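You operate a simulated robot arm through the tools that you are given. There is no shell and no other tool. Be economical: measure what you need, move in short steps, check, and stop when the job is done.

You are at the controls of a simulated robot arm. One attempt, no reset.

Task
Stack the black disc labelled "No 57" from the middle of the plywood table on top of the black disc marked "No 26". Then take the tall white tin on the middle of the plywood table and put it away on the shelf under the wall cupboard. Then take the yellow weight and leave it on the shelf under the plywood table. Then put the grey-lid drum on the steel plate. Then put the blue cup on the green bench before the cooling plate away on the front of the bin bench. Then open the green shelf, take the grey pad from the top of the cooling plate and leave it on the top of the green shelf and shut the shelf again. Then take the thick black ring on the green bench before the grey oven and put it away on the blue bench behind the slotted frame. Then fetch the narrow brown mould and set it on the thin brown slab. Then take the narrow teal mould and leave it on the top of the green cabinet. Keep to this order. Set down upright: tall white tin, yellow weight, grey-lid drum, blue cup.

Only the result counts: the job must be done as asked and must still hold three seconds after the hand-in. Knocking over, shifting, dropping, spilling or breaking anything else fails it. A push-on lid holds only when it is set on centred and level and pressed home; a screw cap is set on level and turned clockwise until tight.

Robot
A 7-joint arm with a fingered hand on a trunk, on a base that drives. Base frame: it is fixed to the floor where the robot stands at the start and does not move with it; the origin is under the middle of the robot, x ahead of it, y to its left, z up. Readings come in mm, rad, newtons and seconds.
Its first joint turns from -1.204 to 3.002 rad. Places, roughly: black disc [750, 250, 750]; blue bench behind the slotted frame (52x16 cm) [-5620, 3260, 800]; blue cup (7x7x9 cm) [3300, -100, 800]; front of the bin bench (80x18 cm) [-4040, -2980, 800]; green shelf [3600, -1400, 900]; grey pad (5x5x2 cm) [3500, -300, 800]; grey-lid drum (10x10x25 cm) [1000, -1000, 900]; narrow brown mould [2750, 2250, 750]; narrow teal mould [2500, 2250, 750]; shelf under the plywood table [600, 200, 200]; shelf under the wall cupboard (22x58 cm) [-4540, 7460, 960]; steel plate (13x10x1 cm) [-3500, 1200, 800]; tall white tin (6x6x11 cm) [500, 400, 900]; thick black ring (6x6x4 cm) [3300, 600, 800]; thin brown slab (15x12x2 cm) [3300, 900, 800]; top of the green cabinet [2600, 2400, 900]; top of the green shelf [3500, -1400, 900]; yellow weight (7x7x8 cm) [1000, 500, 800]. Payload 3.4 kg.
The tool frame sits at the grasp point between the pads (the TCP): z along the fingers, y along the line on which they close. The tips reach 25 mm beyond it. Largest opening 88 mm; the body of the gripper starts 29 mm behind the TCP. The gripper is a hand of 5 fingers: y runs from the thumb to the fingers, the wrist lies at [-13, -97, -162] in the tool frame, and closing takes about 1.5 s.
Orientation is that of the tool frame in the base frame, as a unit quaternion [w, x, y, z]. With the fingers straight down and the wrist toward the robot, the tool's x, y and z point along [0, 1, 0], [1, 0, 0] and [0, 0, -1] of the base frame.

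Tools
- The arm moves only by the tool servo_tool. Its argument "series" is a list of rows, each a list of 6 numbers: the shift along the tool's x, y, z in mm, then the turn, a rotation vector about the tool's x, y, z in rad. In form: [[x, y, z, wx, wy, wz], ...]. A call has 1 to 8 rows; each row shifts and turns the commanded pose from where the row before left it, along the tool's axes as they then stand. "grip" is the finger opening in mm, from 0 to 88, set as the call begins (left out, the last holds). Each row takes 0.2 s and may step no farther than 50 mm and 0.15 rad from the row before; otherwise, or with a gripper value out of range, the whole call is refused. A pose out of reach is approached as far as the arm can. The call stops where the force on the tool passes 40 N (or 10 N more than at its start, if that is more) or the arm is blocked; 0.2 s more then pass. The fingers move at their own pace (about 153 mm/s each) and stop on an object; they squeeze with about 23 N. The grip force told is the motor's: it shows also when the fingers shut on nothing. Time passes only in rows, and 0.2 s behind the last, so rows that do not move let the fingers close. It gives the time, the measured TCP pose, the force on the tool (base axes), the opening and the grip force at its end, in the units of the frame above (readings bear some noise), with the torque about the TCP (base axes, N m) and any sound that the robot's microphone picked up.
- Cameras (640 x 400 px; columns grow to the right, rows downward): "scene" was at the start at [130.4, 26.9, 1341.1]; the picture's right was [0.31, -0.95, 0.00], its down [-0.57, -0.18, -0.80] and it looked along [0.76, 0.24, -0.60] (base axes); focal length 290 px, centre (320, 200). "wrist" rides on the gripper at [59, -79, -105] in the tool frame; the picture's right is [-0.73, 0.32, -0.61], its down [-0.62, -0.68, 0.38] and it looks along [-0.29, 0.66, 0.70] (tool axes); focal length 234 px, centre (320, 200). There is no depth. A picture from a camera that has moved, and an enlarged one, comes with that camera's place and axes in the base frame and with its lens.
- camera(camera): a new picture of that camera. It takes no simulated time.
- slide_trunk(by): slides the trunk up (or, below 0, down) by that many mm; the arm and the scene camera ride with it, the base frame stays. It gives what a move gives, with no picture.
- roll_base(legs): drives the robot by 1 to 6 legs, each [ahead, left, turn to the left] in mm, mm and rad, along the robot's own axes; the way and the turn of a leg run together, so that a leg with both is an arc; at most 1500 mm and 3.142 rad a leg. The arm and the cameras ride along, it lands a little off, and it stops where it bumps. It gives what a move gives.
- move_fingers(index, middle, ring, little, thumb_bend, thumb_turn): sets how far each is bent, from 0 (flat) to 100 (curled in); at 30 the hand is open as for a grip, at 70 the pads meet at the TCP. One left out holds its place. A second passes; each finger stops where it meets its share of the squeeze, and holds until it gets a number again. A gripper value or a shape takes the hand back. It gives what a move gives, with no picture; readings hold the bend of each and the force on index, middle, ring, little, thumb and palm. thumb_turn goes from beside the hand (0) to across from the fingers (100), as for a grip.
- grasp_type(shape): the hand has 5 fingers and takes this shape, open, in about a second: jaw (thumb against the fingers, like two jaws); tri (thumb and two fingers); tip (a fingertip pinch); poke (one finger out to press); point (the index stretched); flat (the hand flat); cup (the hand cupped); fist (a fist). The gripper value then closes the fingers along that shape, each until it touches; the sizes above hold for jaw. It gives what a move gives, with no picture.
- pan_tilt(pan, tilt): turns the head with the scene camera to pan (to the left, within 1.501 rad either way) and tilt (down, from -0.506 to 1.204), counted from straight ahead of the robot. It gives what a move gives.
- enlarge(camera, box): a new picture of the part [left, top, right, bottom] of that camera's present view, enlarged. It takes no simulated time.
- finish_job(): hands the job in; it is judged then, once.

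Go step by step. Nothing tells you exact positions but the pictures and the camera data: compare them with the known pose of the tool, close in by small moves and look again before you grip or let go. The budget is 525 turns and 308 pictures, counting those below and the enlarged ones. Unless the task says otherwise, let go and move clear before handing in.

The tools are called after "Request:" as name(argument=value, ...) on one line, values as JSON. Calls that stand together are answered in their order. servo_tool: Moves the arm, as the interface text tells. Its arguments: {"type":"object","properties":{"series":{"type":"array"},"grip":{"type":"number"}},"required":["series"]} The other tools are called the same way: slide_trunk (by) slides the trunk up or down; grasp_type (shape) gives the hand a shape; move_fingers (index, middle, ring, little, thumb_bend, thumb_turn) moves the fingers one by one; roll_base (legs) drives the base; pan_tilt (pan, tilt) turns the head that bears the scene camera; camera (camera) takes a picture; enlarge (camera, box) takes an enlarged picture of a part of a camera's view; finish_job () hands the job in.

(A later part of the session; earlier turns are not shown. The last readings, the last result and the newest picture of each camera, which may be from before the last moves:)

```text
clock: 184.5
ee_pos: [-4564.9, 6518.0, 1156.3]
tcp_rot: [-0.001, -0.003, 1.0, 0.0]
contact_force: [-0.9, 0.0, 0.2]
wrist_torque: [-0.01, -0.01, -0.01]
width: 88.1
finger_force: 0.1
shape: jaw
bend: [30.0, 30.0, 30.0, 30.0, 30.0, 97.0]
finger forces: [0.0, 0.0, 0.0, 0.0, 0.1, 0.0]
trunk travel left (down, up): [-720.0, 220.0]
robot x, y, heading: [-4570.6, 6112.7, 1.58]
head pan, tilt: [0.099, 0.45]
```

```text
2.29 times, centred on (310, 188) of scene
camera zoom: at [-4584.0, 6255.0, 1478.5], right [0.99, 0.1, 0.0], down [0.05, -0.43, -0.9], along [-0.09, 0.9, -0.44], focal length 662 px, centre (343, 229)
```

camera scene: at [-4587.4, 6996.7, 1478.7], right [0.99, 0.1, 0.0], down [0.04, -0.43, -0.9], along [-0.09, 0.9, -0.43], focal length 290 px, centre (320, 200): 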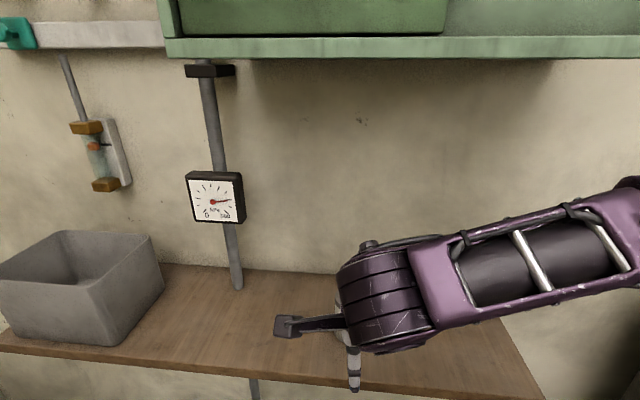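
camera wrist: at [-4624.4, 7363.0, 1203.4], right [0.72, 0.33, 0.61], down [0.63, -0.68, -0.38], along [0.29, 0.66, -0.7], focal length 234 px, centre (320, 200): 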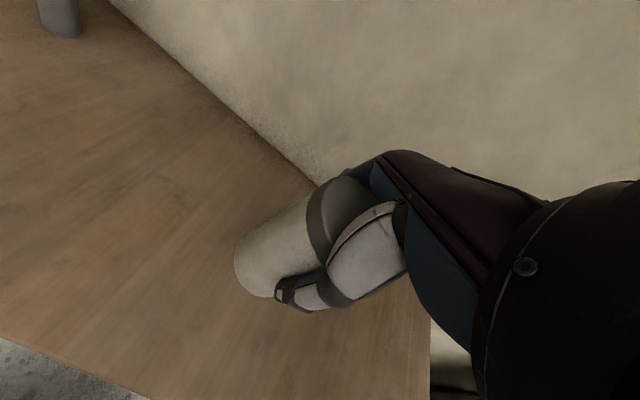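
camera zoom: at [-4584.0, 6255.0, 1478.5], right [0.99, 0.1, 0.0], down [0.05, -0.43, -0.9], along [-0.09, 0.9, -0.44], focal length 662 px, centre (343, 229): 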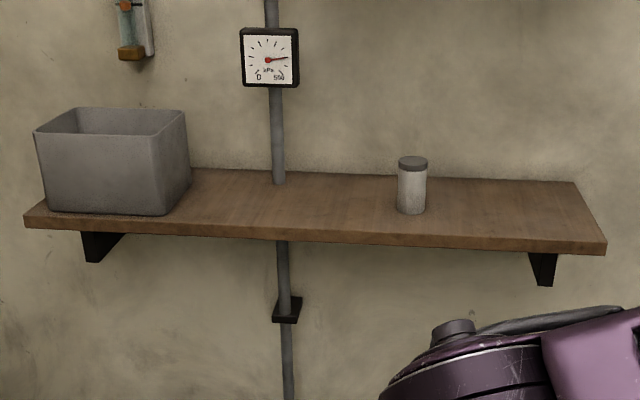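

The tin stands upright on the shelf. Now back to the plywood table's far side for the yellow weight, retracing the route.

Request:
roll_base(legs=[[-350, 0, -0.009], [-155, -935, 0], [-155, -935, 0], [-987, -643, 0], [-987, -643, 0], [-987, -643, 0]])

Request:
roll_base(legs=[[-750, 0, 0], [0, -1200, 0], [0, -1150, 0], [0, 0, 1.57], [0, 1250, 0]])

Request:
pan_tilt(pan=0.0, tilt=0.7)

Request:
camera(camera="scene")

```text
clock: 212.6
ee_pos: [-764.1, 2905.7, 1156.6]
tcp_rot: [-0.001, -0.005, 1.0, 0.0]
contact_force: [0.3, -0.3, -0.9]
wrist_torque: [0.0, -0.03, -0.02]
width: 87.8
finger_force: 0.0
shape: jaw
bend: [30.0, 30.0, 30.0, 30.0, 30.0, 97.0]
finger forces: [0.0, 0.1, 0.1, 0.0, 0.0, 0.1]
trunk travel left (down, up): [-720.0, 220.0]
robot x, y, heading: [-766.5, 2498.2, 1.576]
head pan, tilt: [0.099, 0.45]
```

```text
clock: 237.5
ee_pos: [1148.9, 499.4, 1155.6]
tcp_rot: [-0.001, -0.703, 0.711, -0.001]
contact_force: [-0.8, 0.1, 0.5]
wrist_torque: [-0.02, -0.02, -0.01]
width: 88.0
finger_force: 0.1
shape: jaw
bend: [30.0, 30.0, 30.0, 30.0, 30.0, 97.0]
finger forces: [0.1, 0.0, 0.1, 0.0, 0.1, 0.1]
trunk travel left (down, up): [-720.0, 220.0]
robot x, y, heading: [1553.4, 482.3, 3.131]
head pan, tilt: [0.099, 0.45]
```

```text
clock: 238.3
ee_pos: [1148.7, 497.5, 1156.3]
tcp_rot: [-0.001, -0.703, 0.711, 0.0]
contact_force: [-0.4, -0.7, -0.6]
wrist_torque: [0.03, -0.02, 0.0]
width: 87.7
finger_force: 0.1
shape: jaw
bend: [30.0, 30.0, 30.0, 30.0, 30.0, 97.0]
finger forces: [0.1, 0.1, 0.0, 0.0, 0.1, 0.0]
trunk travel left (down, up): [-720.0, 220.0]
robot x, y, heading: [1551.0, 486.7, 3.131]
head pan, tilt: [0.0, 0.7]
```

```text
244 pictures are left
camera scene: at [1415.6, 486.0, 1456.4], right [0.01, 1.0, 0.0], down [0.64, -0.01, -0.77], along [-0.77, 0.01, -0.64], focal length 290 px, centre (320, 200)
```

scene: 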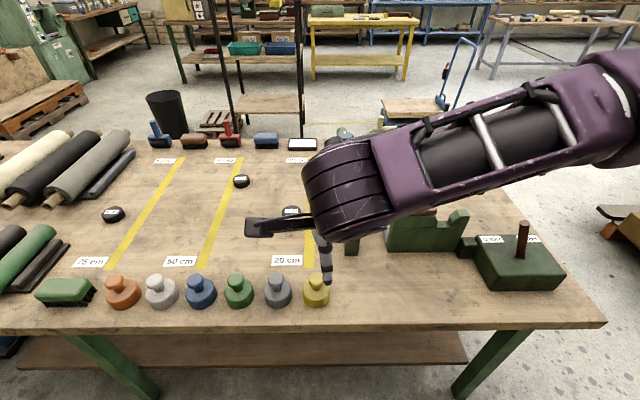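

Request:
enlarge(camera="scene", box=[240, 230, 368, 320])

Request:
camera(camera="wrist")

```text
4.44 times, centred on (304, 275) of scene
camera zoom: at [1415.6, 486.0, 1456.4], right [0.01, 1.0, 0.0], down [0.64, -0.01, -0.77], along [-0.77, 0.01, -0.64], focal length 1287 px, centre (391, -133)
```

zoom: 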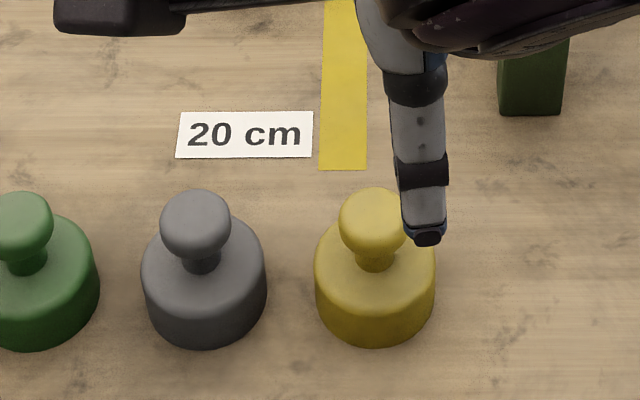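

```text
242 pictures are left
camera wrist: at [1227.7, 438.5, 1260.7], right [-0.31, 0.73, 0.61], down [0.69, 0.62, -0.38], along [-0.65, 0.3, -0.7], focal length 234 px, centre (320, 200)
```

wrist: 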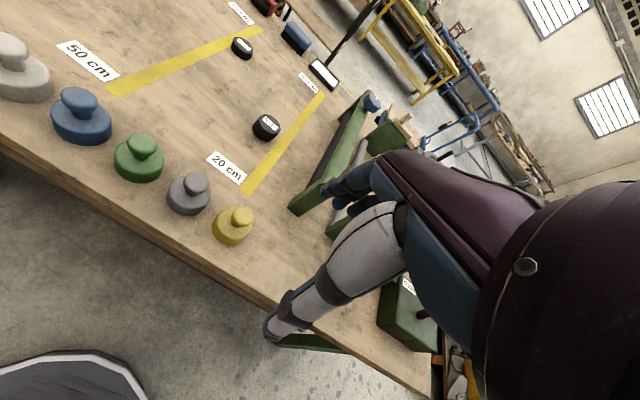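

The yellow weight's knob (about 37 mm across, top z≈872) is at about (1010,483). I'll move above it.

Request:
servo_tool(series=[[5, 46, 0, 0, 0, 0], [5, 46, 0, 0, 0, 0], [4, 45, 0, 0, 0, 0], [0, 0, 48, 0, 0, 0], [0, 0, 48, 0, 0, 0], [0, 0, 48, 0, 0, 0], [0, 0, 48, 0, 0, 0], [0, 0, 0, 0, 0, 0]])

Request:
camera(camera="wrist")

Request:
enlarge(camera="scene", box=[240, 220, 400, 320])

```text
clock: 240.1
ee_pos: [1010.6, 485.7, 965.0]
tcp_rot: [-0.001, -0.703, 0.712, 0.0]
contact_force: [0.1, 0.2, 0.2]
wrist_torque: [-0.01, -0.02, 0.0]
width: 87.8
finger_force: 0.1
shape: jaw
bend: [30.0, 30.0, 30.0, 30.0, 30.0, 97.0]
finger forces: [0.0, 0.0, 0.0, 0.0, 0.1, 0.0]
trunk travel left (down, up): [-720.0, 220.0]
robot x, y, heading: [1552.2, 483.8, 3.135]
head pan, tilt: [0.0, 0.7]
```

```text
241 pictures are left
camera wrist: at [1090.1, 425.8, 1069.0], right [-0.31, 0.73, 0.61], down [0.69, 0.62, -0.38], along [-0.65, 0.3, -0.7], focal length 234 px, centre (320, 200)
```

wrist: 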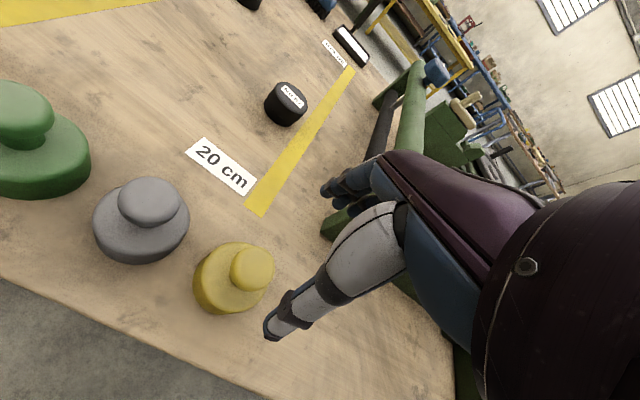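

```text
4.00 times, centred on (320, 270) of scene
camera zoom: at [1415.9, 485.8, 1456.4], right [0.01, 1.0, 0.0], down [0.64, -0.01, -0.77], along [-0.77, 0.01, -0.64], focal length 1158 px, centre (320, -80)
```

zoom: 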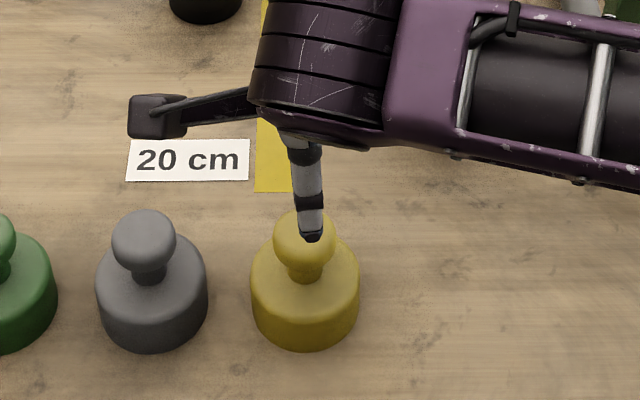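

Request:
servo_tool(series=[[2, 1, 30, 0, 0, 0], [0, 0, 25, 0, 0, 0], [0, 0, 0, 0, 0, 0]])

Request:
enlarge(camera="wrist", box=[170, 150, 370, 350])

Request:
enlarge(camera="scene", box=[260, 240, 388, 320])

```text
clock: 240.9
ee_pos: [1009.6, 484.8, 909.7]
tcp_rot: [-0.001, -0.703, 0.711, 0.0]
contact_force: [-0.3, 0.7, 0.2]
wrist_torque: [0.05, -0.01, 0.0]
width: 88.1
finger_force: 0.0
shape: jaw
bend: [30.0, 30.0, 30.0, 30.0, 30.0, 97.0]
finger forces: [0.1, 0.1, 0.1, 0.0, 0.1, 0.1]
trunk travel left (down, up): [-720.0, 220.0]
robot x, y, heading: [1553.2, 483.9, 3.129]
head pan, tilt: [0.0, 0.7]
```

```text
2.00 times, centred on (270, 250) of wrist
camera zoom: at [1089.2, 424.7, 1014.1], right [-0.31, 0.73, 0.61], down [0.69, 0.61, -0.38], along [-0.65, 0.3, -0.7], focal length 468 px, centre (420, 100)
```

zoom: 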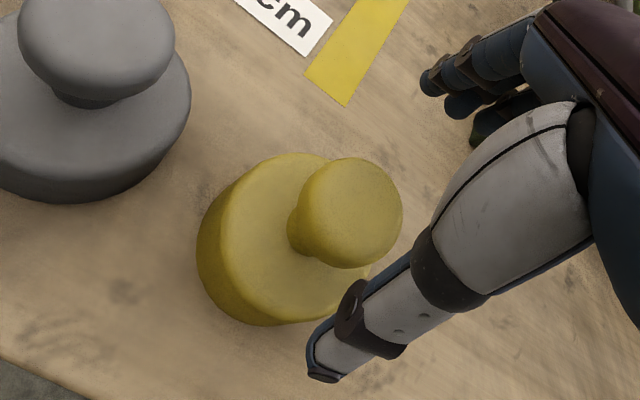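

```text
5.00 times, centred on (324, 280) of scene
camera zoom: at [1415.6, 486.0, 1456.4], right [0.01, 1.0, 0.0], down [0.64, -0.01, -0.76], along [-0.76, 0.01, -0.64], focal length 1448 px, centre (300, -200)
```

zoom: 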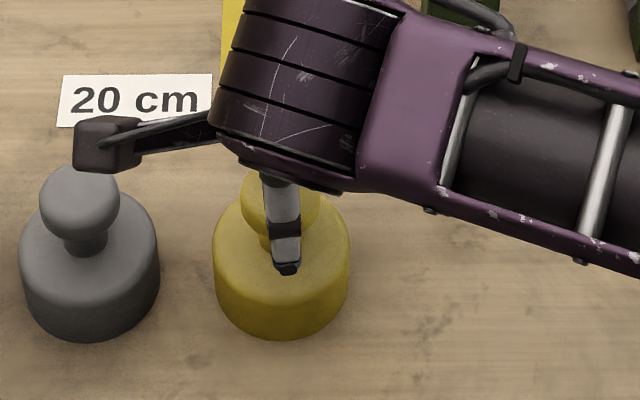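

Aligned over the knob. Descend to z≈866 and close on it.

Request:
servo_tool(series=[[0, 0, 20, 0, 0, 0], [0, 0, 15, 0, 0, 0], [0, 0, 8, 0, 0, 0], [0, 0, 0, 0, 0, 0]])

Request:
servo_tool(series=[[0, 0, 0, 0, 0, 0], [0, 0, 0, 0, 0, 0], [0, 0, 0, 0, 0, 0], [0, 0, 0, 0, 0, 0], [0, 0, 0, 0, 0, 0], [0, 0, 0, 0, 0, 0], [0, 0, 0, 0, 0, 0], [0, 0, 0, 0, 0, 0]], grip=20)

Request:
enlarge(camera="wrist", box=[170, 150, 370, 350])

```text
clock: 241.9
ee_pos: [1009.2, 484.8, 866.2]
tcp_rot: [-0.001, -0.703, 0.712, 0.0]
contact_force: [0.3, 0.3, 0.1]
wrist_torque: [-0.06, 0.0, 0.0]
width: 88.1
finger_force: 0.2
shape: jaw
bend: [30.0, 30.0, 30.0, 30.0, 30.0, 97.0]
finger forces: [0.0, 0.0, 0.1, 0.0, 0.0, 0.1]
trunk travel left (down, up): [-720.0, 220.0]
robot x, y, heading: [1552.0, 481.4, 3.123]
head pan, tilt: [0.0, 0.7]
```

```text
clock: 243.7
ee_pos: [1011.6, 485.3, 867.1]
tcp_rot: [-0.001, -0.703, 0.711, -0.001]
contact_force: [3.1, -0.6, -1.0]
wrist_torque: [0.01, 0.0, 0.01]
width: 21.7
finger_force: 0.0
shape: jaw
bend: [73.0, 57.0, 55.0, 52.0, 72.0, 100.0]
finger forces: [0.1, 0.0, 0.1, 0.0, 3.2, 0.0]
trunk travel left (down, up): [-720.0, 220.0]
robot x, y, heading: [1555.1, 486.9, 3.131]
head pan, tilt: [0.0, 0.7]
```

```text
2.00 times, centred on (270, 250) of wrist
camera zoom: at [1090.1, 424.6, 971.3], right [-0.31, 0.73, 0.61], down [0.69, 0.62, -0.38], along [-0.65, 0.3, -0.7], focal length 468 px, centre (420, 100)
```

zoom: 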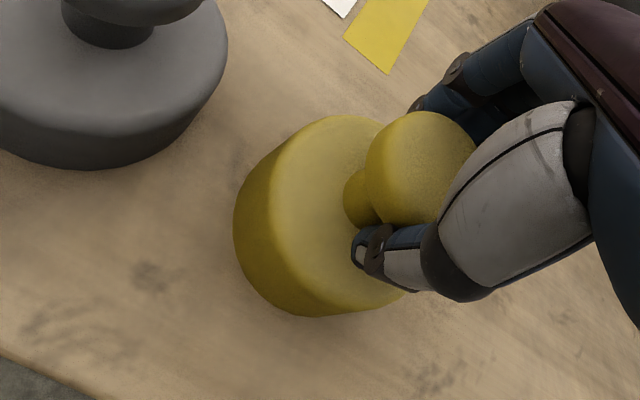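

Fingers are around the knob's neck but not pressing; close further.

Request:
servo_tool(series=[[0, 0, 0, 0, 0, 0], [0, 0, 0, 0, 0, 0], [0, 0, 0, 0, 0, 0], [0, 0, 0, 0, 0, 0], [0, 0, 0, 0, 0, 0]], grip=0)

Request:
enlarge(camera="wrist", box=[170, 150, 370, 350])

```text
clock: 244.9
ee_pos: [1010.4, 484.5, 866.7]
tcp_rot: [-0.001, -0.703, 0.711, 0.0]
contact_force: [1.6, 0.8, 0.8]
wrist_torque: [0.06, 0.1, -0.01]
width: 17.1
finger_force: 23.2
shape: jaw
bend: [73.0, 70.0, 70.0, 70.0, 76.0, 100.0]
finger forces: [13.2, 5.0, 0.1, 0.0, 20.4, 0.1]
trunk travel left (down, up): [-720.0, 220.0]
robot x, y, heading: [1552.3, 485.6, 3.126]
head pan, tilt: [0.0, 0.7]
```

```text
2.00 times, centred on (270, 250) of wrist
camera zoom: at [1089.8, 424.8, 971.1], right [-0.31, 0.73, 0.61], down [0.69, 0.62, -0.38], along [-0.65, 0.3, -0.7], focal length 468 px, centre (420, 100)
```

zoom: 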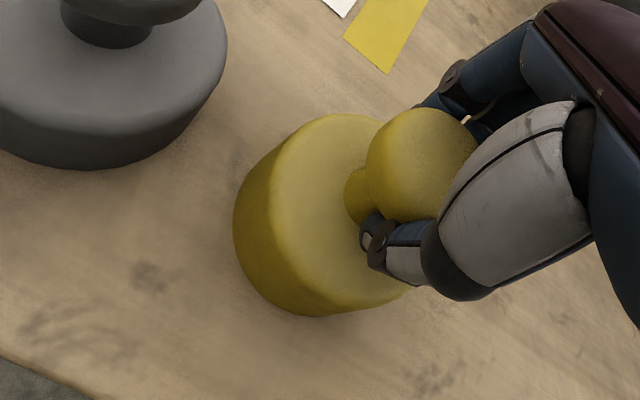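

Now pinching the neck under the knob with 20 N. Test lift.

Request:
servo_tool(series=[[0, 0, -5, 0, 0, 0], [0, 0, -10, 0, 0, 0], [0, 0, -20, 0, 0, 0], [0, 0, -30, 0, 0, 0], [0, 0, 0, 0, 0, 0]])

Request:
camera(camera="wrist")

Request:
enlarge(camera="scene", box=[240, 220, 400, 320])

```text
clock: 246.1
ee_pos: [1009.8, 484.1, 929.8]
tcp_rot: [0.001, -0.703, 0.711, -0.002]
contact_force: [0.1, -0.4, -11.0]
wrist_torque: [0.07, 0.01, 0.0]
width: 16.4
finger_force: 22.8
shape: jaw
bend: [73.0, 70.0, 70.0, 70.0, 76.0, 100.0]
finger forces: [15.4, 4.8, 0.1, 0.0, 18.8, 0.0]
trunk travel left (down, up): [-720.0, 220.0]
robot x, y, heading: [1552.8, 481.1, 3.13]
head pan, tilt: [0.0, 0.7]
```

```text
235 pictures are left
camera wrist: at [1088.3, 423.6, 1034.9], right [-0.32, 0.73, 0.61], down [0.69, 0.62, -0.38], along [-0.65, 0.3, -0.7], focal length 234 px, centre (320, 200)
```

wrist: 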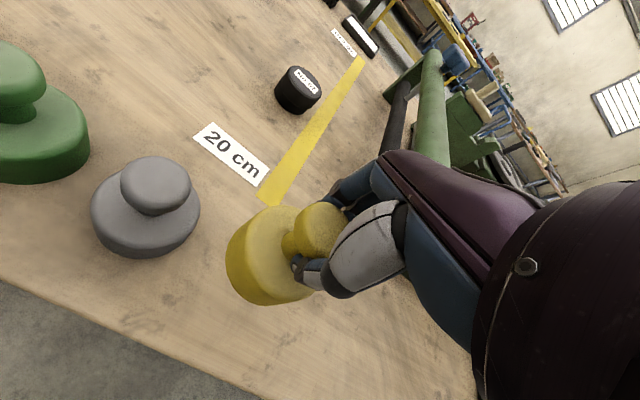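

```text
4.00 times, centred on (320, 270) of scene
camera zoom: at [1413.7, 485.8, 1456.1], right [0.01, 1.0, 0.0], down [0.65, -0.01, -0.76], along [-0.76, 0.01, -0.65], focal length 1158 px, centre (320, -80)
```

zoom: 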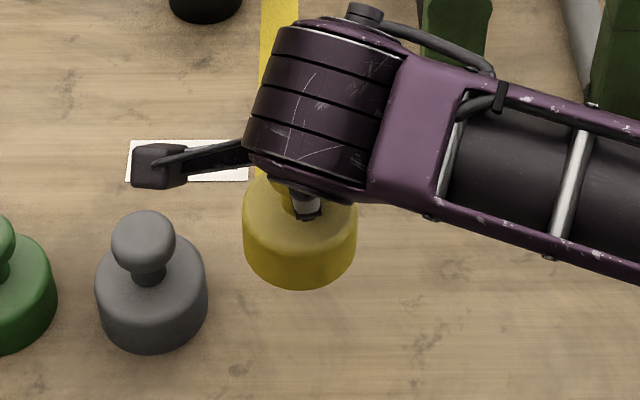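

The weight (1.1 kg) is held. I'll raise, back away from the table, then lower the trunk to look under it.

Request:
servo_tool(series=[[0, 0, -40, 0, 0, 0], [0, 0, 0, 0, 0, 0]])

Request:
roll_base(legs=[[-350, 0, 0]])

Request:
slide_trunk(by=-600)

Request:
pan_tilt(pan=0.0, tilt=0.45)

Request:
camera(camera="scene")

Request:
camera(camera="wrist")

```text
clock: 246.7
ee_pos: [1008.3, 483.3, 970.6]
tcp_rot: [0.001, -0.703, 0.711, -0.001]
contact_force: [0.6, -0.1, -10.3]
wrist_torque: [0.07, 0.03, 0.03]
width: 16.0
finger_force: 23.0
shape: jaw
bend: [73.0, 70.0, 70.0, 70.0, 76.0, 100.0]
finger forces: [15.6, 4.8, 0.0, 0.1, 19.0, 0.1]
trunk travel left (down, up): [-720.0, 220.0]
robot x, y, heading: [1554.4, 486.4, 3.129]
head pan, tilt: [0.0, 0.7]
```

```text
clock: 248.9
ee_pos: [1353.6, 479.8, 970.5]
tcp_rot: [0.001, -0.703, 0.711, -0.001]
contact_force: [0.4, -0.7, -10.0]
wrist_torque: [0.04, 0.0, 0.0]
width: 15.9
finger_force: 22.7
shape: jaw
bend: [73.0, 70.0, 70.0, 70.0, 76.0, 100.0]
finger forces: [15.7, 4.7, 0.1, 0.1, 19.1, 0.0]
trunk travel left (down, up): [-720.0, 220.0]
robot x, y, heading: [1899.8, 481.1, 3.132]
head pan, tilt: [0.0, 0.7]
```

```text
refused: -600 is not a number from -400 to 400
```

```text
clock: 249.7
ee_pos: [1354.3, 479.1, 969.7]
tcp_rot: [0.001, -0.704, 0.711, -0.001]
contact_force: [-0.5, -0.4, -10.5]
wrist_torque: [0.07, 0.04, 0.0]
width: 16.0
finger_force: 22.5
shape: jaw
bend: [73.0, 70.0, 70.0, 70.0, 76.0, 100.0]
finger forces: [15.7, 4.6, 0.1, 0.0, 19.1, 0.0]
trunk travel left (down, up): [-720.0, 220.0]
robot x, y, heading: [1897.7, 477.4, 3.13]
head pan, tilt: [0.0, 0.45]
```

```text
233 pictures are left
camera scene: at [1752.6, 481.8, 1478.2], right [0.01, 1.0, 0.0], down [0.44, -0.01, -0.9], along [-0.9, 0.01, -0.44], focal length 290 px, centre (320, 200)
```

scene: 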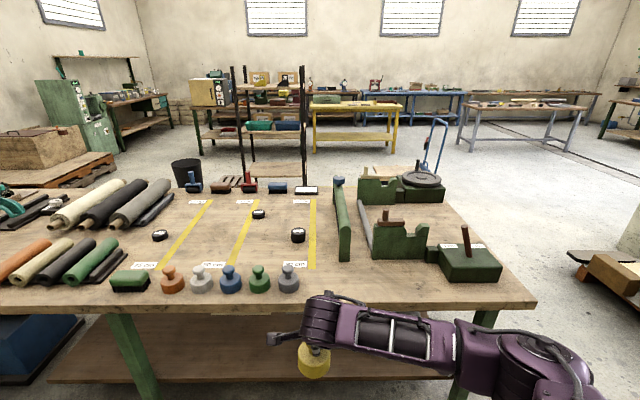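

```text
232 pictures are left
camera wrist: at [1433.7, 418.4, 1074.3], right [-0.32, 0.73, 0.61], down [0.69, 0.62, -0.38], along [-0.65, 0.3, -0.7], focal length 234 px, centre (320, 200)
```

wrist: 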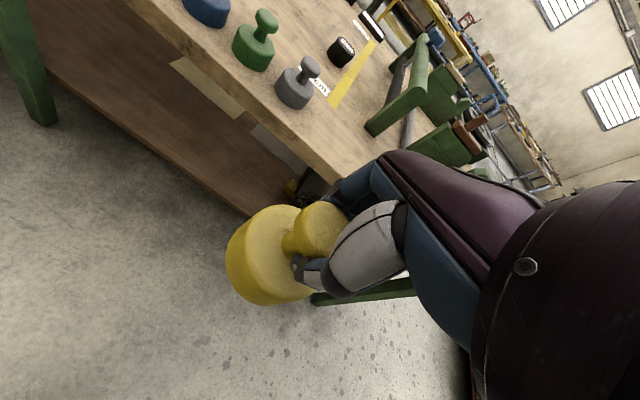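

Request:
slide_trunk(by=-350)

Request:
slide_trunk(by=-230)

Request:
pan_tilt(pan=0.0, tilt=0.3)

Request:
camera(camera="scene")

Request:
camera(camera="wrist")

```text
clock: 253.1
ee_pos: [1355.3, 477.2, 619.3]
tcp_rot: [0.001, -0.703, 0.711, -0.001]
contact_force: [0.1, -0.2, -10.3]
wrist_torque: [0.03, 0.02, -0.04]
width: 16.2
finger_force: 23.3
shape: jaw
bend: [73.0, 70.0, 70.0, 70.0, 76.0, 100.0]
finger forces: [15.7, 4.6, 0.0, 0.1, 19.2, 0.1]
trunk travel left (down, up): [-370.0, 570.0]
robot x, y, heading: [1899.2, 479.9, 3.125]
head pan, tilt: [0.0, 0.45]
```

```text
clock: 255.5
ee_pos: [1355.7, 478.2, 390.1]
tcp_rot: [0.001, -0.704, 0.711, -0.001]
contact_force: [1.0, 0.4, -10.6]
wrist_torque: [0.02, 0.05, -0.02]
width: 16.1
finger_force: 22.5
shape: jaw
bend: [73.0, 70.0, 70.0, 70.0, 76.0, 100.0]
finger forces: [15.8, 4.6, 0.0, 0.0, 19.0, 0.0]
trunk travel left (down, up): [-140.0, 800.0]
robot x, y, heading: [1894.3, 476.3, 3.134]
head pan, tilt: [0.0, 0.45]
```

```text
clock: 256.2
ee_pos: [1355.2, 477.7, 390.9]
tcp_rot: [0.001, -0.703, 0.711, 0.0]
contact_force: [-0.9, -0.3, -10.6]
wrist_torque: [0.02, 0.01, 0.02]
width: 16.1
finger_force: 23.2
shape: jaw
bend: [73.0, 70.0, 70.0, 70.0, 76.0, 100.0]
finger forces: [15.8, 4.5, 0.0, 0.1, 19.0, 0.0]
trunk travel left (down, up): [-140.0, 800.0]
robot x, y, heading: [1900.8, 480.7, 3.132]
head pan, tilt: [0.0, 0.3]
```

```text
231 pictures are left
camera scene: at [1752.1, 481.8, 912.2], right [0.01, 1.0, 0.0], down [0.3, 0.0, -0.95], along [-0.95, 0.01, -0.3], focal length 290 px, centre (320, 200)
```

scene: 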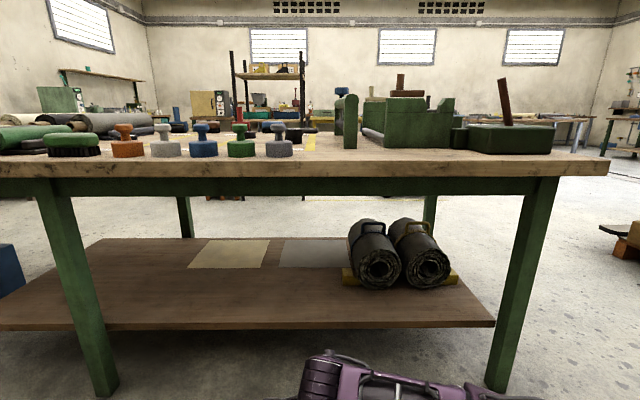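

```text
230 pictures are left
camera wrist: at [1434.6, 418.4, 494.4], right [-0.32, 0.73, 0.61], down [0.69, 0.62, -0.38], along [-0.65, 0.3, -0.7], focal length 234 px, centre (320, 200)
```

wrist: 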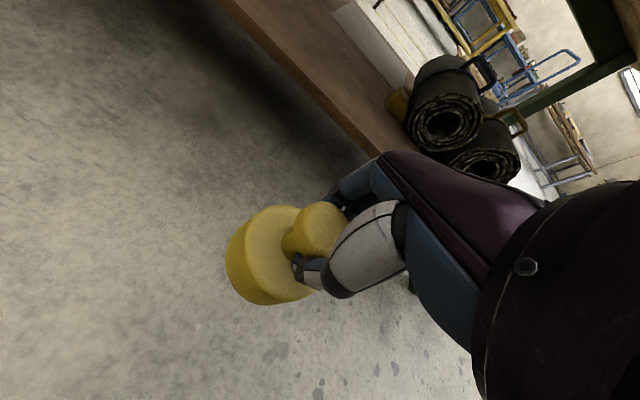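

I can see the lower shelf: free space left of the two rolls, underside of the table at about z=710. I'll check the elbow's height before going under.

Request:
roll_base(legs=[[0, 270, 0]])

Request:
pan_tilt(pan=-0.3, tilt=0.75)

Request:
camera(camera="scene")

```text
clock: 258.1
ee_pos: [1353.8, 210.4, 389.2]
tcp_rot: [0.0, -0.703, 0.711, -0.001]
contact_force: [-0.2, -0.1, -10.0]
wrist_torque: [0.02, 0.03, -0.02]
width: 16.3
finger_force: 23.1
shape: jaw
bend: [73.0, 70.0, 70.0, 70.0, 76.0, 100.0]
finger forces: [15.8, 4.7, 0.0, 0.0, 19.0, 0.1]
trunk travel left (down, up): [-140.0, 800.0]
robot x, y, heading: [1894.7, 211.8, 3.131]
head pan, tilt: [0.0, 0.3]
```

```text
clock: 259.1
ee_pos: [1352.4, 210.1, 388.8]
tcp_rot: [0.001, -0.703, 0.711, -0.001]
contact_force: [0.1, -0.1, -10.9]
wrist_torque: [0.03, 0.02, 0.0]
width: 16.1
finger_force: 23.1
shape: jaw
bend: [73.0, 70.0, 70.0, 70.0, 76.0, 100.0]
finger forces: [15.7, 4.9, 0.1, 0.1, 19.1, 0.0]
trunk travel left (down, up): [-140.0, 800.0]
robot x, y, heading: [1896.4, 212.3, 3.129]
head pan, tilt: [-0.3, 0.75]
```

```text
229 pictures are left
camera scene: at [1763.5, 237.2, 872.0], right [0.31, 0.95, 0.0], down [0.65, -0.21, -0.73], along [-0.7, 0.22, -0.68], focal length 290 px, centre (320, 200)
```

scene: 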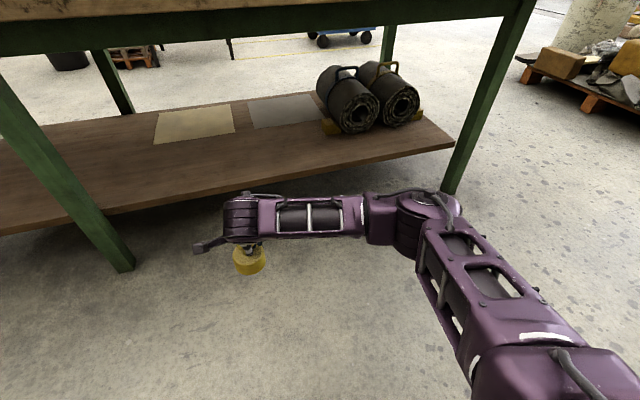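

The elbow would just reach the table edge well below its underside. I'll lower 30 mm and drive in so the weight is over the shelf's front part.

Request:
slide_trunk(by=-30)

Request:
roll_base(legs=[[300, 0, 0]])

Request:
camera(camera="scene")

Request:
camera(camera="wrist")

```text
clock: 259.8
ee_pos: [1352.0, 210.0, 358.9]
tcp_rot: [0.001, -0.703, 0.711, -0.001]
contact_force: [0.6, 1.1, -9.5]
wrist_torque: [0.03, 0.01, -0.05]
width: 15.9
finger_force: 23.2
shape: jaw
bend: [73.0, 70.0, 70.0, 70.0, 76.0, 100.0]
finger forces: [15.9, 4.8, 0.1, 0.0, 19.0, 0.0]
trunk travel left (down, up): [-110.0, 830.0]
robot x, y, heading: [1894.7, 213.3, 3.127]
head pan, tilt: [-0.3, 0.75]
```

```text
clock: 261.8
ee_pos: [1056.0, 212.1, 359.3]
tcp_rot: [0.001, -0.704, 0.71, -0.002]
contact_force: [-0.4, 0.1, -9.5]
wrist_torque: [0.03, 0.02, 0.02]
width: 16.1
finger_force: 23.3
shape: jaw
bend: [73.0, 70.0, 70.0, 70.0, 76.0, 100.0]
finger forces: [15.9, 4.8, 0.0, 0.0, 19.1, 0.0]
trunk travel left (down, up): [-110.0, 830.0]
robot x, y, heading: [1601.0, 213.7, 3.131]
head pan, tilt: [-0.3, 0.75]
```

```text
228 pictures are left
camera scene: at [1465.9, 240.4, 841.9], right [0.31, 0.95, 0.0], down [0.65, -0.21, -0.73], along [-0.7, 0.22, -0.68], focal length 290 px, centre (320, 200)
```

scene: 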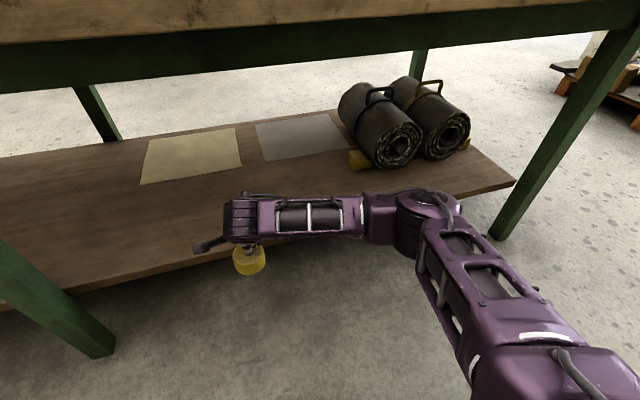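

```text
227 pictures are left
camera wrist: at [1134.0, 152.5, 464.2], right [-0.32, 0.73, 0.61], down [0.69, 0.62, -0.38], along [-0.65, 0.3, -0.7], focal length 234 px, centre (320, 200)
```

wrist: 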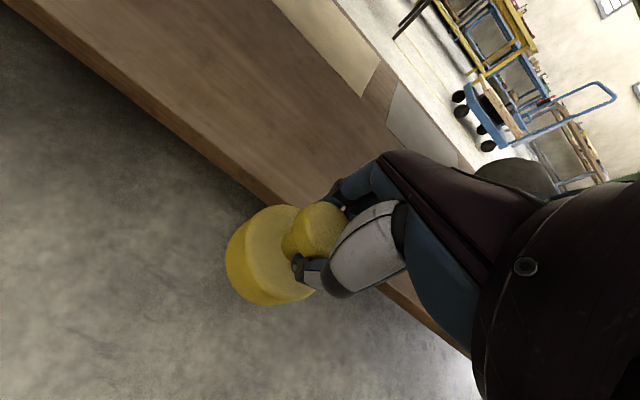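

Shelf top estimated at z≈240, front edge x≈975; the weight's bottom is at ~284. Drive in another 160 mm.

Request:
roll_base(legs=[[165, 0, 0]])

Request:
camera(camera="scene")

Request:
camera(camera="wrist")

```text
clock: 263.3
ee_pos: [891.2, 214.5, 359.7]
tcp_rot: [0.001, -0.703, 0.711, -0.001]
contact_force: [1.8, -0.2, -10.9]
wrist_torque: [0.06, 0.02, -0.01]
width: 16.0
finger_force: 22.5
shape: jaw
bend: [73.0, 70.0, 70.0, 70.0, 77.0, 100.0]
finger forces: [16.0, 4.8, 0.0, 0.0, 19.3, 0.0]
trunk travel left (down, up): [-110.0, 830.0]
robot x, y, heading: [1433.5, 216.0, 3.134]
head pan, tilt: [-0.3, 0.75]
```

```text
226 pictures are left
camera scene: at [1301.9, 242.5, 841.9], right [0.31, 0.95, 0.0], down [0.65, -0.21, -0.73], along [-0.69, 0.22, -0.68], focal length 290 px, centre (320, 200)
```

scene: 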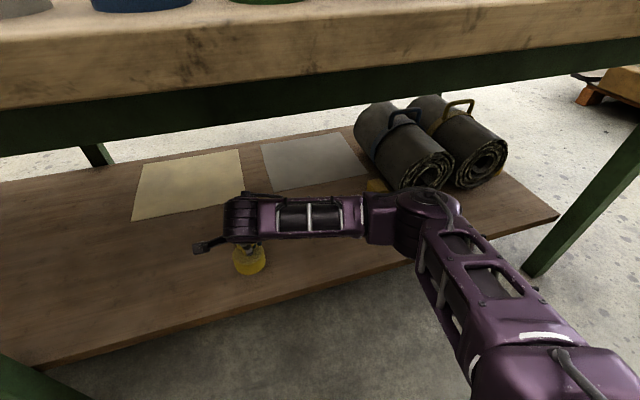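

```text
225 pictures are left
camera wrist: at [970.0, 155.0, 464.1], right [-0.32, 0.73, 0.61], down [0.69, 0.62, -0.38], along [-0.65, 0.3, -0.7], focal length 234 px, centre (320, 200)
```

wrist: 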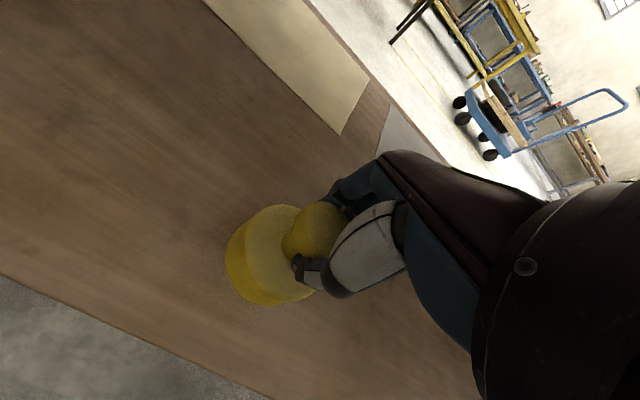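

Over the free shelf area. Lowering the weight in steps.

Request:
servo_tool(series=[[0, 0, 10, 0, 0, 0], [0, 0, 10, 0, 0, 0], [0, 0, 5, 0, 0, 0], [0, 0, 0, 0, 0, 0]])

Request:
servo_tool(series=[[0, 0, 4, 0, 0, 0], [0, 0, 3, 0, 0, 0], [0, 0, 0, 0, 0, 0]])

Request:
servo_tool(series=[[0, 0, 3, 0, 0, 0], [0, 0, 2, 0, 0, 0], [0, 0, 0, 0, 0, 0]])

```text
clock: 264.3
ee_pos: [891.8, 214.3, 333.5]
tcp_rot: [0.001, -0.703, 0.711, -0.002]
contact_force: [0.3, 0.5, -10.7]
wrist_torque: [0.08, 0.02, 0.0]
width: 15.9
finger_force: 23.3
shape: jaw
bend: [73.0, 70.0, 70.0, 70.0, 77.0, 100.0]
finger forces: [16.0, 4.7, 0.0, 0.0, 19.2, 0.0]
trunk travel left (down, up): [-110.0, 830.0]
robot x, y, heading: [1439.2, 215.8, 3.133]
head pan, tilt: [-0.3, 0.75]
```

```text
clock: 265.1
ee_pos: [891.8, 216.2, 327.1]
tcp_rot: [0.001, -0.703, 0.711, -0.001]
contact_force: [0.1, 0.1, -10.4]
wrist_torque: [0.05, 0.01, 0.02]
width: 16.0
finger_force: 23.9
shape: jaw
bend: [73.0, 70.0, 70.0, 70.0, 77.0, 100.0]
finger forces: [15.9, 4.7, 0.1, 0.0, 19.2, 0.0]
trunk travel left (down, up): [-110.0, 830.0]
robot x, y, heading: [1434.9, 217.3, 3.135]
head pan, tilt: [-0.3, 0.75]
```

```text
clock: 265.9
ee_pos: [890.3, 215.2, 322.6]
tcp_rot: [0.002, -0.703, 0.712, -0.002]
contact_force: [-0.4, 0.7, -10.9]
wrist_torque: [0.03, 0.01, 0.01]
width: 16.2
finger_force: 22.8
shape: jaw
bend: [73.0, 70.0, 70.0, 70.0, 77.0, 100.0]
finger forces: [16.1, 4.7, 0.0, 0.0, 19.2, 0.1]
trunk travel left (down, up): [-110.0, 830.0]
robot x, y, heading: [1436.0, 212.3, 3.127]
head pan, tilt: [-0.3, 0.75]
```

Request:
servo_tool(series=[[0, 0, 3, 0, 0, 0], [0, 0, 3, 0, 0, 0], [0, 0, 0, 0, 0, 0]])

Request:
servo_tool(series=[[0, 0, 3, 0, 0, 0], [0, 0, 2, 0, 0, 0], [0, 0, 0, 0, 0, 0]])

Request:
servo_tool(series=[[0, 0, 3, 0, 0, 0], [0, 0, 2, 0, 0, 0], [0, 0, 0, 0, 0, 0]])

Request:
enlarge(camera="scene", box=[190, 180, 318, 300])

```text
clock: 266.7
ee_pos: [891.5, 214.7, 317.7]
tcp_rot: [0.0, -0.703, 0.711, 0.0]
contact_force: [1.7, -0.2, -5.8]
wrist_torque: [0.06, 0.11, 0.02]
width: 15.9
finger_force: 23.3
shape: jaw
bend: [73.0, 70.0, 70.0, 70.0, 77.0, 100.0]
finger forces: [15.2, 4.9, 0.0, 0.0, 20.1, 0.1]
trunk travel left (down, up): [-110.0, 830.0]
robot x, y, heading: [1430.8, 214.4, 3.128]
head pan, tilt: [-0.3, 0.75]
```

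```text
clock: 267.5
ee_pos: [891.1, 215.5, 315.5]
tcp_rot: [-0.001, -0.703, 0.711, 0.0]
contact_force: [4.7, 0.8, 16.5]
wrist_torque: [0.04, 0.02, -0.01]
width: 16.7
finger_force: 22.7
shape: jaw
bend: [73.0, 71.0, 70.0, 70.0, 77.0, 100.0]
finger forces: [15.6, 5.5, 0.1, 0.0, 22.3, 0.1]
trunk travel left (down, up): [-110.0, 830.0]
robot x, y, heading: [1434.6, 215.8, 3.133]
head pan, tilt: [-0.3, 0.75]
```

```text
clock: 268.3
ee_pos: [891.9, 214.6, 310.4]
tcp_rot: [-0.003, -0.703, 0.711, 0.002]
contact_force: [3.6, 4.4, 39.1]
wrist_torque: [-0.04, 0.1, -0.03]
width: 18.3
finger_force: 22.5
shape: jaw
bend: [73.0, 71.0, 70.0, 70.0, 78.0, 100.0]
finger forces: [22.9, 7.2, 0.1, 0.0, 23.2, 0.1]
trunk travel left (down, up): [-110.0, 830.0]
robot x, y, heading: [1436.6, 219.3, 3.13]
head pan, tilt: [-0.3, 0.75]
```

```text
3.33 times, centred on (254, 240) of scene
camera zoom: at [1307.1, 242.7, 843.1], right [0.31, 0.95, 0.0], down [0.64, -0.21, -0.73], along [-0.7, 0.22, -0.68], focal length 965 px, centre (540, 67)
```

zoom: 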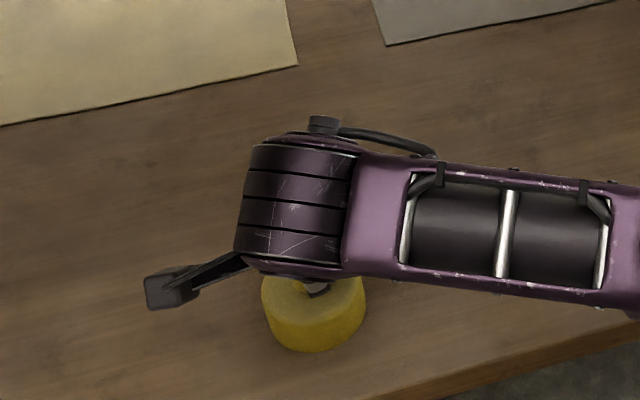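

Contact reached (shelf ≈ z 243); relieve the pressure, then open.

Request:
servo_tool(series=[[0, 0, -5, 0, 0, 0], [0, 0, 0, 0, 0, 0]])

Request:
servo_tool(series=[[0, 0, 0, 0, 0, 0], [0, 0, 0, 0, 0, 0], [0, 0, 0, 0, 0, 0], [0, 0, 0, 0, 0, 0], [0, 0, 0, 0, 0, 0]], grip=88)

Request:
servo_tool(series=[[0, 0, -10, 0, 0, 0], [0, 0, -20, 0, 0, 0], [0, 0, -25, 0, 0, 0], [0, 0, -15, 0, 0, 0], [0, 0, 0, 0, 0, 0]])

Request:
camera(camera="wrist")

```text
clock: 268.9
ee_pos: [891.4, 215.0, 313.0]
tcp_rot: [0.001, -0.703, 0.712, 0.001]
contact_force: [0.2, 0.8, 20.9]
wrist_torque: [-0.07, 0.14, -0.01]
width: 17.4
finger_force: 23.1
shape: jaw
bend: [73.0, 71.0, 70.0, 70.0, 79.0, 100.0]
finger forces: [18.7, 3.9, 0.0, 0.0, 18.7, 0.0]
trunk travel left (down, up): [-110.0, 830.0]
robot x, y, heading: [1432.0, 211.4, 3.125]
head pan, tilt: [-0.3, 0.75]
```

```text
clock: 270.1
ee_pos: [891.2, 215.6, 311.9]
tcp_rot: [0.001, -0.703, 0.711, -0.001]
contact_force: [0.1, -0.3, 0.1]
wrist_torque: [-0.03, 0.03, -0.04]
width: 87.7
finger_force: 0.1
shape: jaw
bend: [30.0, 30.0, 30.0, 30.0, 30.0, 98.0]
finger forces: [0.0, 0.0, 0.1, 0.0, 0.0, 0.0]
trunk travel left (down, up): [-110.0, 830.0]
robot x, y, heading: [1434.2, 218.5, 3.132]
head pan, tilt: [-0.3, 0.75]
```

```text
clock: 271.3
ee_pos: [890.5, 214.4, 381.1]
tcp_rot: [0.001, -0.703, 0.712, -0.001]
contact_force: [-0.1, 0.6, 0.9]
wrist_torque: [0.02, 0.0, -0.02]
width: 87.6
finger_force: 0.0
shape: jaw
bend: [30.0, 30.0, 30.0, 30.0, 30.0, 98.0]
finger forces: [0.0, 0.0, 0.0, 0.1, 0.1, 0.0]
trunk travel left (down, up): [-110.0, 830.0]
robot x, y, heading: [1435.2, 214.8, 3.132]
head pan, tilt: [-0.3, 0.75]
```

```text
223 pictures are left
camera wrist: at [969.8, 155.3, 486.9], right [-0.32, 0.73, 0.61], down [0.69, 0.62, -0.38], along [-0.65, 0.3, -0.7], focal length 234 px, centre (320, 200)
```

wrist: 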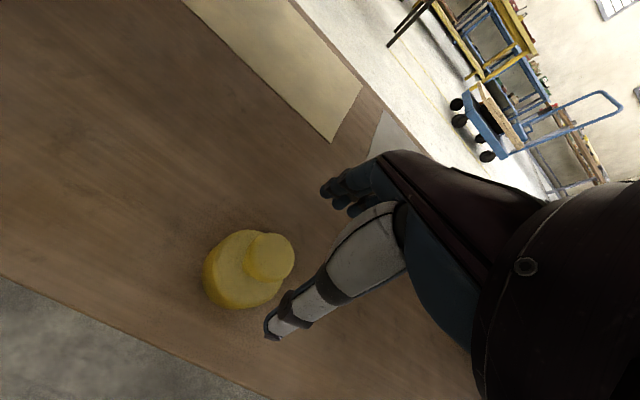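

The weight stands upright on the lower shelf. Back out, raise the trunk and look toward the drums at (1000,−1000).

Request:
roll_base(legs=[[-480, 0, 0]])

Request:
slide_trunk(by=400)

Request:
slide_trunk(by=250)

Request:
pan_tilt(pan=0.9, tilt=0.35)

Request:
camera(camera="scene")

```text
clock: 274.1
ee_pos: [1376.3, 206.9, 382.4]
tcp_rot: [0.0, -0.706, 0.708, 0.0]
contact_force: [-0.3, -0.1, 0.1]
wrist_torque: [-0.01, 0.0, 0.0]
width: 87.8
finger_force: 0.0
shape: jaw
bend: [30.0, 30.0, 30.0, 30.0, 30.0, 98.0]
finger forces: [0.0, 0.0, 0.0, 0.0, 0.1, 0.1]
trunk travel left (down, up): [-110.0, 830.0]
robot x, y, heading: [1919.3, 209.8, 3.138]
head pan, tilt: [-0.3, 0.75]
```

```text
clock: 278.0
ee_pos: [1375.7, 207.0, 782.6]
tcp_rot: [0.001, -0.707, 0.707, 0.0]
contact_force: [0.7, -0.4, 0.0]
wrist_torque: [0.02, 0.0, 0.02]
width: 87.6
finger_force: 0.1
shape: jaw
bend: [30.0, 30.0, 30.0, 30.0, 30.0, 98.0]
finger forces: [0.1, 0.0, 0.0, 0.0, 0.0, 0.1]
trunk travel left (down, up): [-510.0, 430.0]
robot x, y, heading: [1919.0, 210.3, 3.14]
head pan, tilt: [-0.3, 0.75]
```

```text
clock: 280.6
ee_pos: [1375.4, 208.1, 1032.3]
tcp_rot: [0.0, -0.706, 0.708, 0.0]
contact_force: [-0.5, 0.0, 0.1]
wrist_torque: [-0.01, 0.04, 0.01]
width: 87.6
finger_force: 0.1
shape: jaw
bend: [30.0, 30.0, 30.0, 30.0, 30.0, 98.0]
finger forces: [0.0, 0.0, 0.0, 0.0, 0.1, 0.0]
trunk travel left (down, up): [-760.0, 180.0]
robot x, y, heading: [1918.8, 211.0, 3.137]
head pan, tilt: [-0.3, 0.75]
```

```text
clock: 282.0
ee_pos: [1376.2, 207.0, 1032.2]
tcp_rot: [0.001, -0.706, 0.708, -0.001]
contact_force: [-1.1, 0.6, -0.8]
wrist_torque: [-0.01, 0.01, 0.01]
width: 87.8
finger_force: 0.0
shape: jaw
bend: [30.0, 30.0, 30.0, 30.0, 30.0, 98.0]
finger forces: [0.0, 0.1, 0.1, 0.0, 0.0, 0.0]
trunk travel left (down, up): [-760.0, 180.0]
robot x, y, heading: [1921.3, 210.6, 3.136]
head pan, tilt: [0.901, 0.351]
```

```text
222 pictures are left
camera scene: at [1808.4, 140.2, 1527.7], right [-0.78, 0.62, 0.0], down [0.21, 0.27, -0.94], along [-0.59, -0.73, -0.34], focal length 290 px, centre (320, 200)
```

scene: 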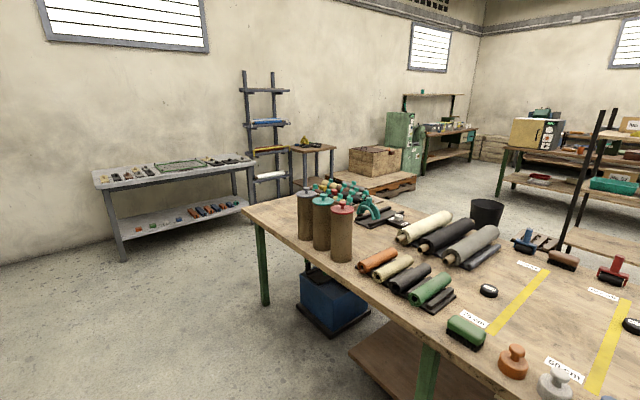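

Request:
enlarge(camera="scene", box=[270, 170, 400, 290])

Request:
roll_base(legs=[[0, 1240, 0]])

Request:
pan_tilt(pan=0.0, tilt=0.6)

Request:
camera(camera="scene")

Request:
camera(camera="wrist")

```text
3.33 times, centred on (335, 230) of scene
camera zoom: at [1808.4, 140.2, 1527.7], right [-0.78, 0.62, 0.0], down [0.21, 0.27, -0.94], along [-0.59, -0.73, -0.34], focal length 965 px, centre (270, 100)
```

zoom: 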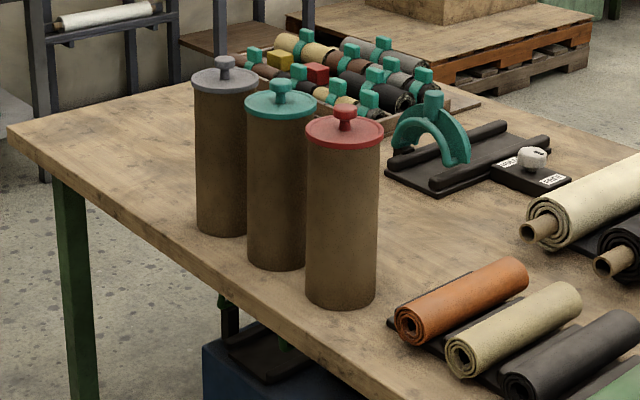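

```text
clock: 288.3
ee_pos: [1366.9, -1037.0, 1032.6]
tcp_rot: [0.001, -0.704, 0.71, -0.001]
contact_force: [-0.4, -0.8, -0.6]
wrist_torque: [-0.01, -0.01, 0.01]
width: 87.6
finger_force: 0.1
shape: jaw
bend: [30.0, 30.0, 30.0, 30.0, 30.0, 98.0]
finger forces: [0.0, 0.0, 0.0, 0.0, 0.1, 0.0]
trunk travel left (down, up): [-760.0, 180.0]
robot x, y, heading: [1909.5, -1036.7, 3.132]
head pan, tilt: [0.901, 0.351]
```

```text
clock: 289.5
ee_pos: [1367.2, -1036.3, 1031.9]
tcp_rot: [0.0, -0.704, 0.71, 0.0]
contact_force: [-0.3, -0.2, -0.6]
wrist_torque: [0.01, 0.01, -0.01]
width: 87.9
finger_force: 0.0
shape: jaw
bend: [30.0, 30.0, 30.0, 30.0, 30.0, 98.0]
finger forces: [0.0, 0.1, 0.0, 0.0, 0.1, 0.0]
trunk travel left (down, up): [-760.0, 180.0]
robot x, y, heading: [1910.9, -1034.4, 3.13]
head pan, tilt: [0.0, 0.6]
```

```text
220 pictures are left
camera scene: at [1769.7, -1034.1, 1505.0], right [0.01, 1.0, 0.0], down [0.56, -0.01, -0.83], along [-0.83, 0.01, -0.56], focal length 290 px, centre (320, 200)
```

scene: 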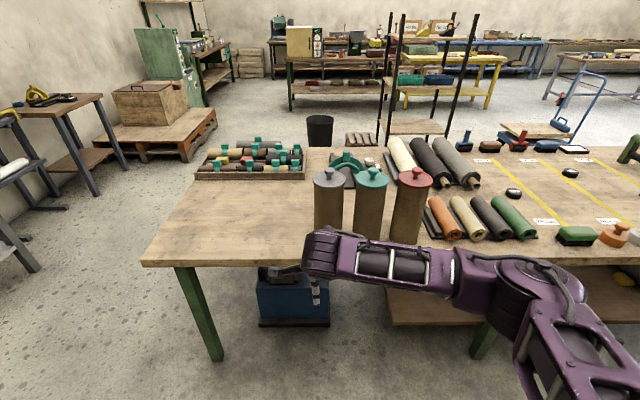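

```text
219 pictures are left
camera wrist: at [1446.1, -1097.4, 1136.7], right [-0.32, 0.73, 0.61], down [0.69, 0.62, -0.38], along [-0.65, 0.3, -0.7], focal length 234 px, centre (320, 200)
```

wrist: 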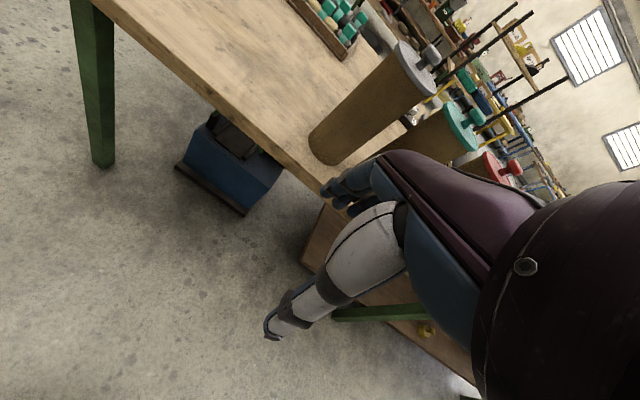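

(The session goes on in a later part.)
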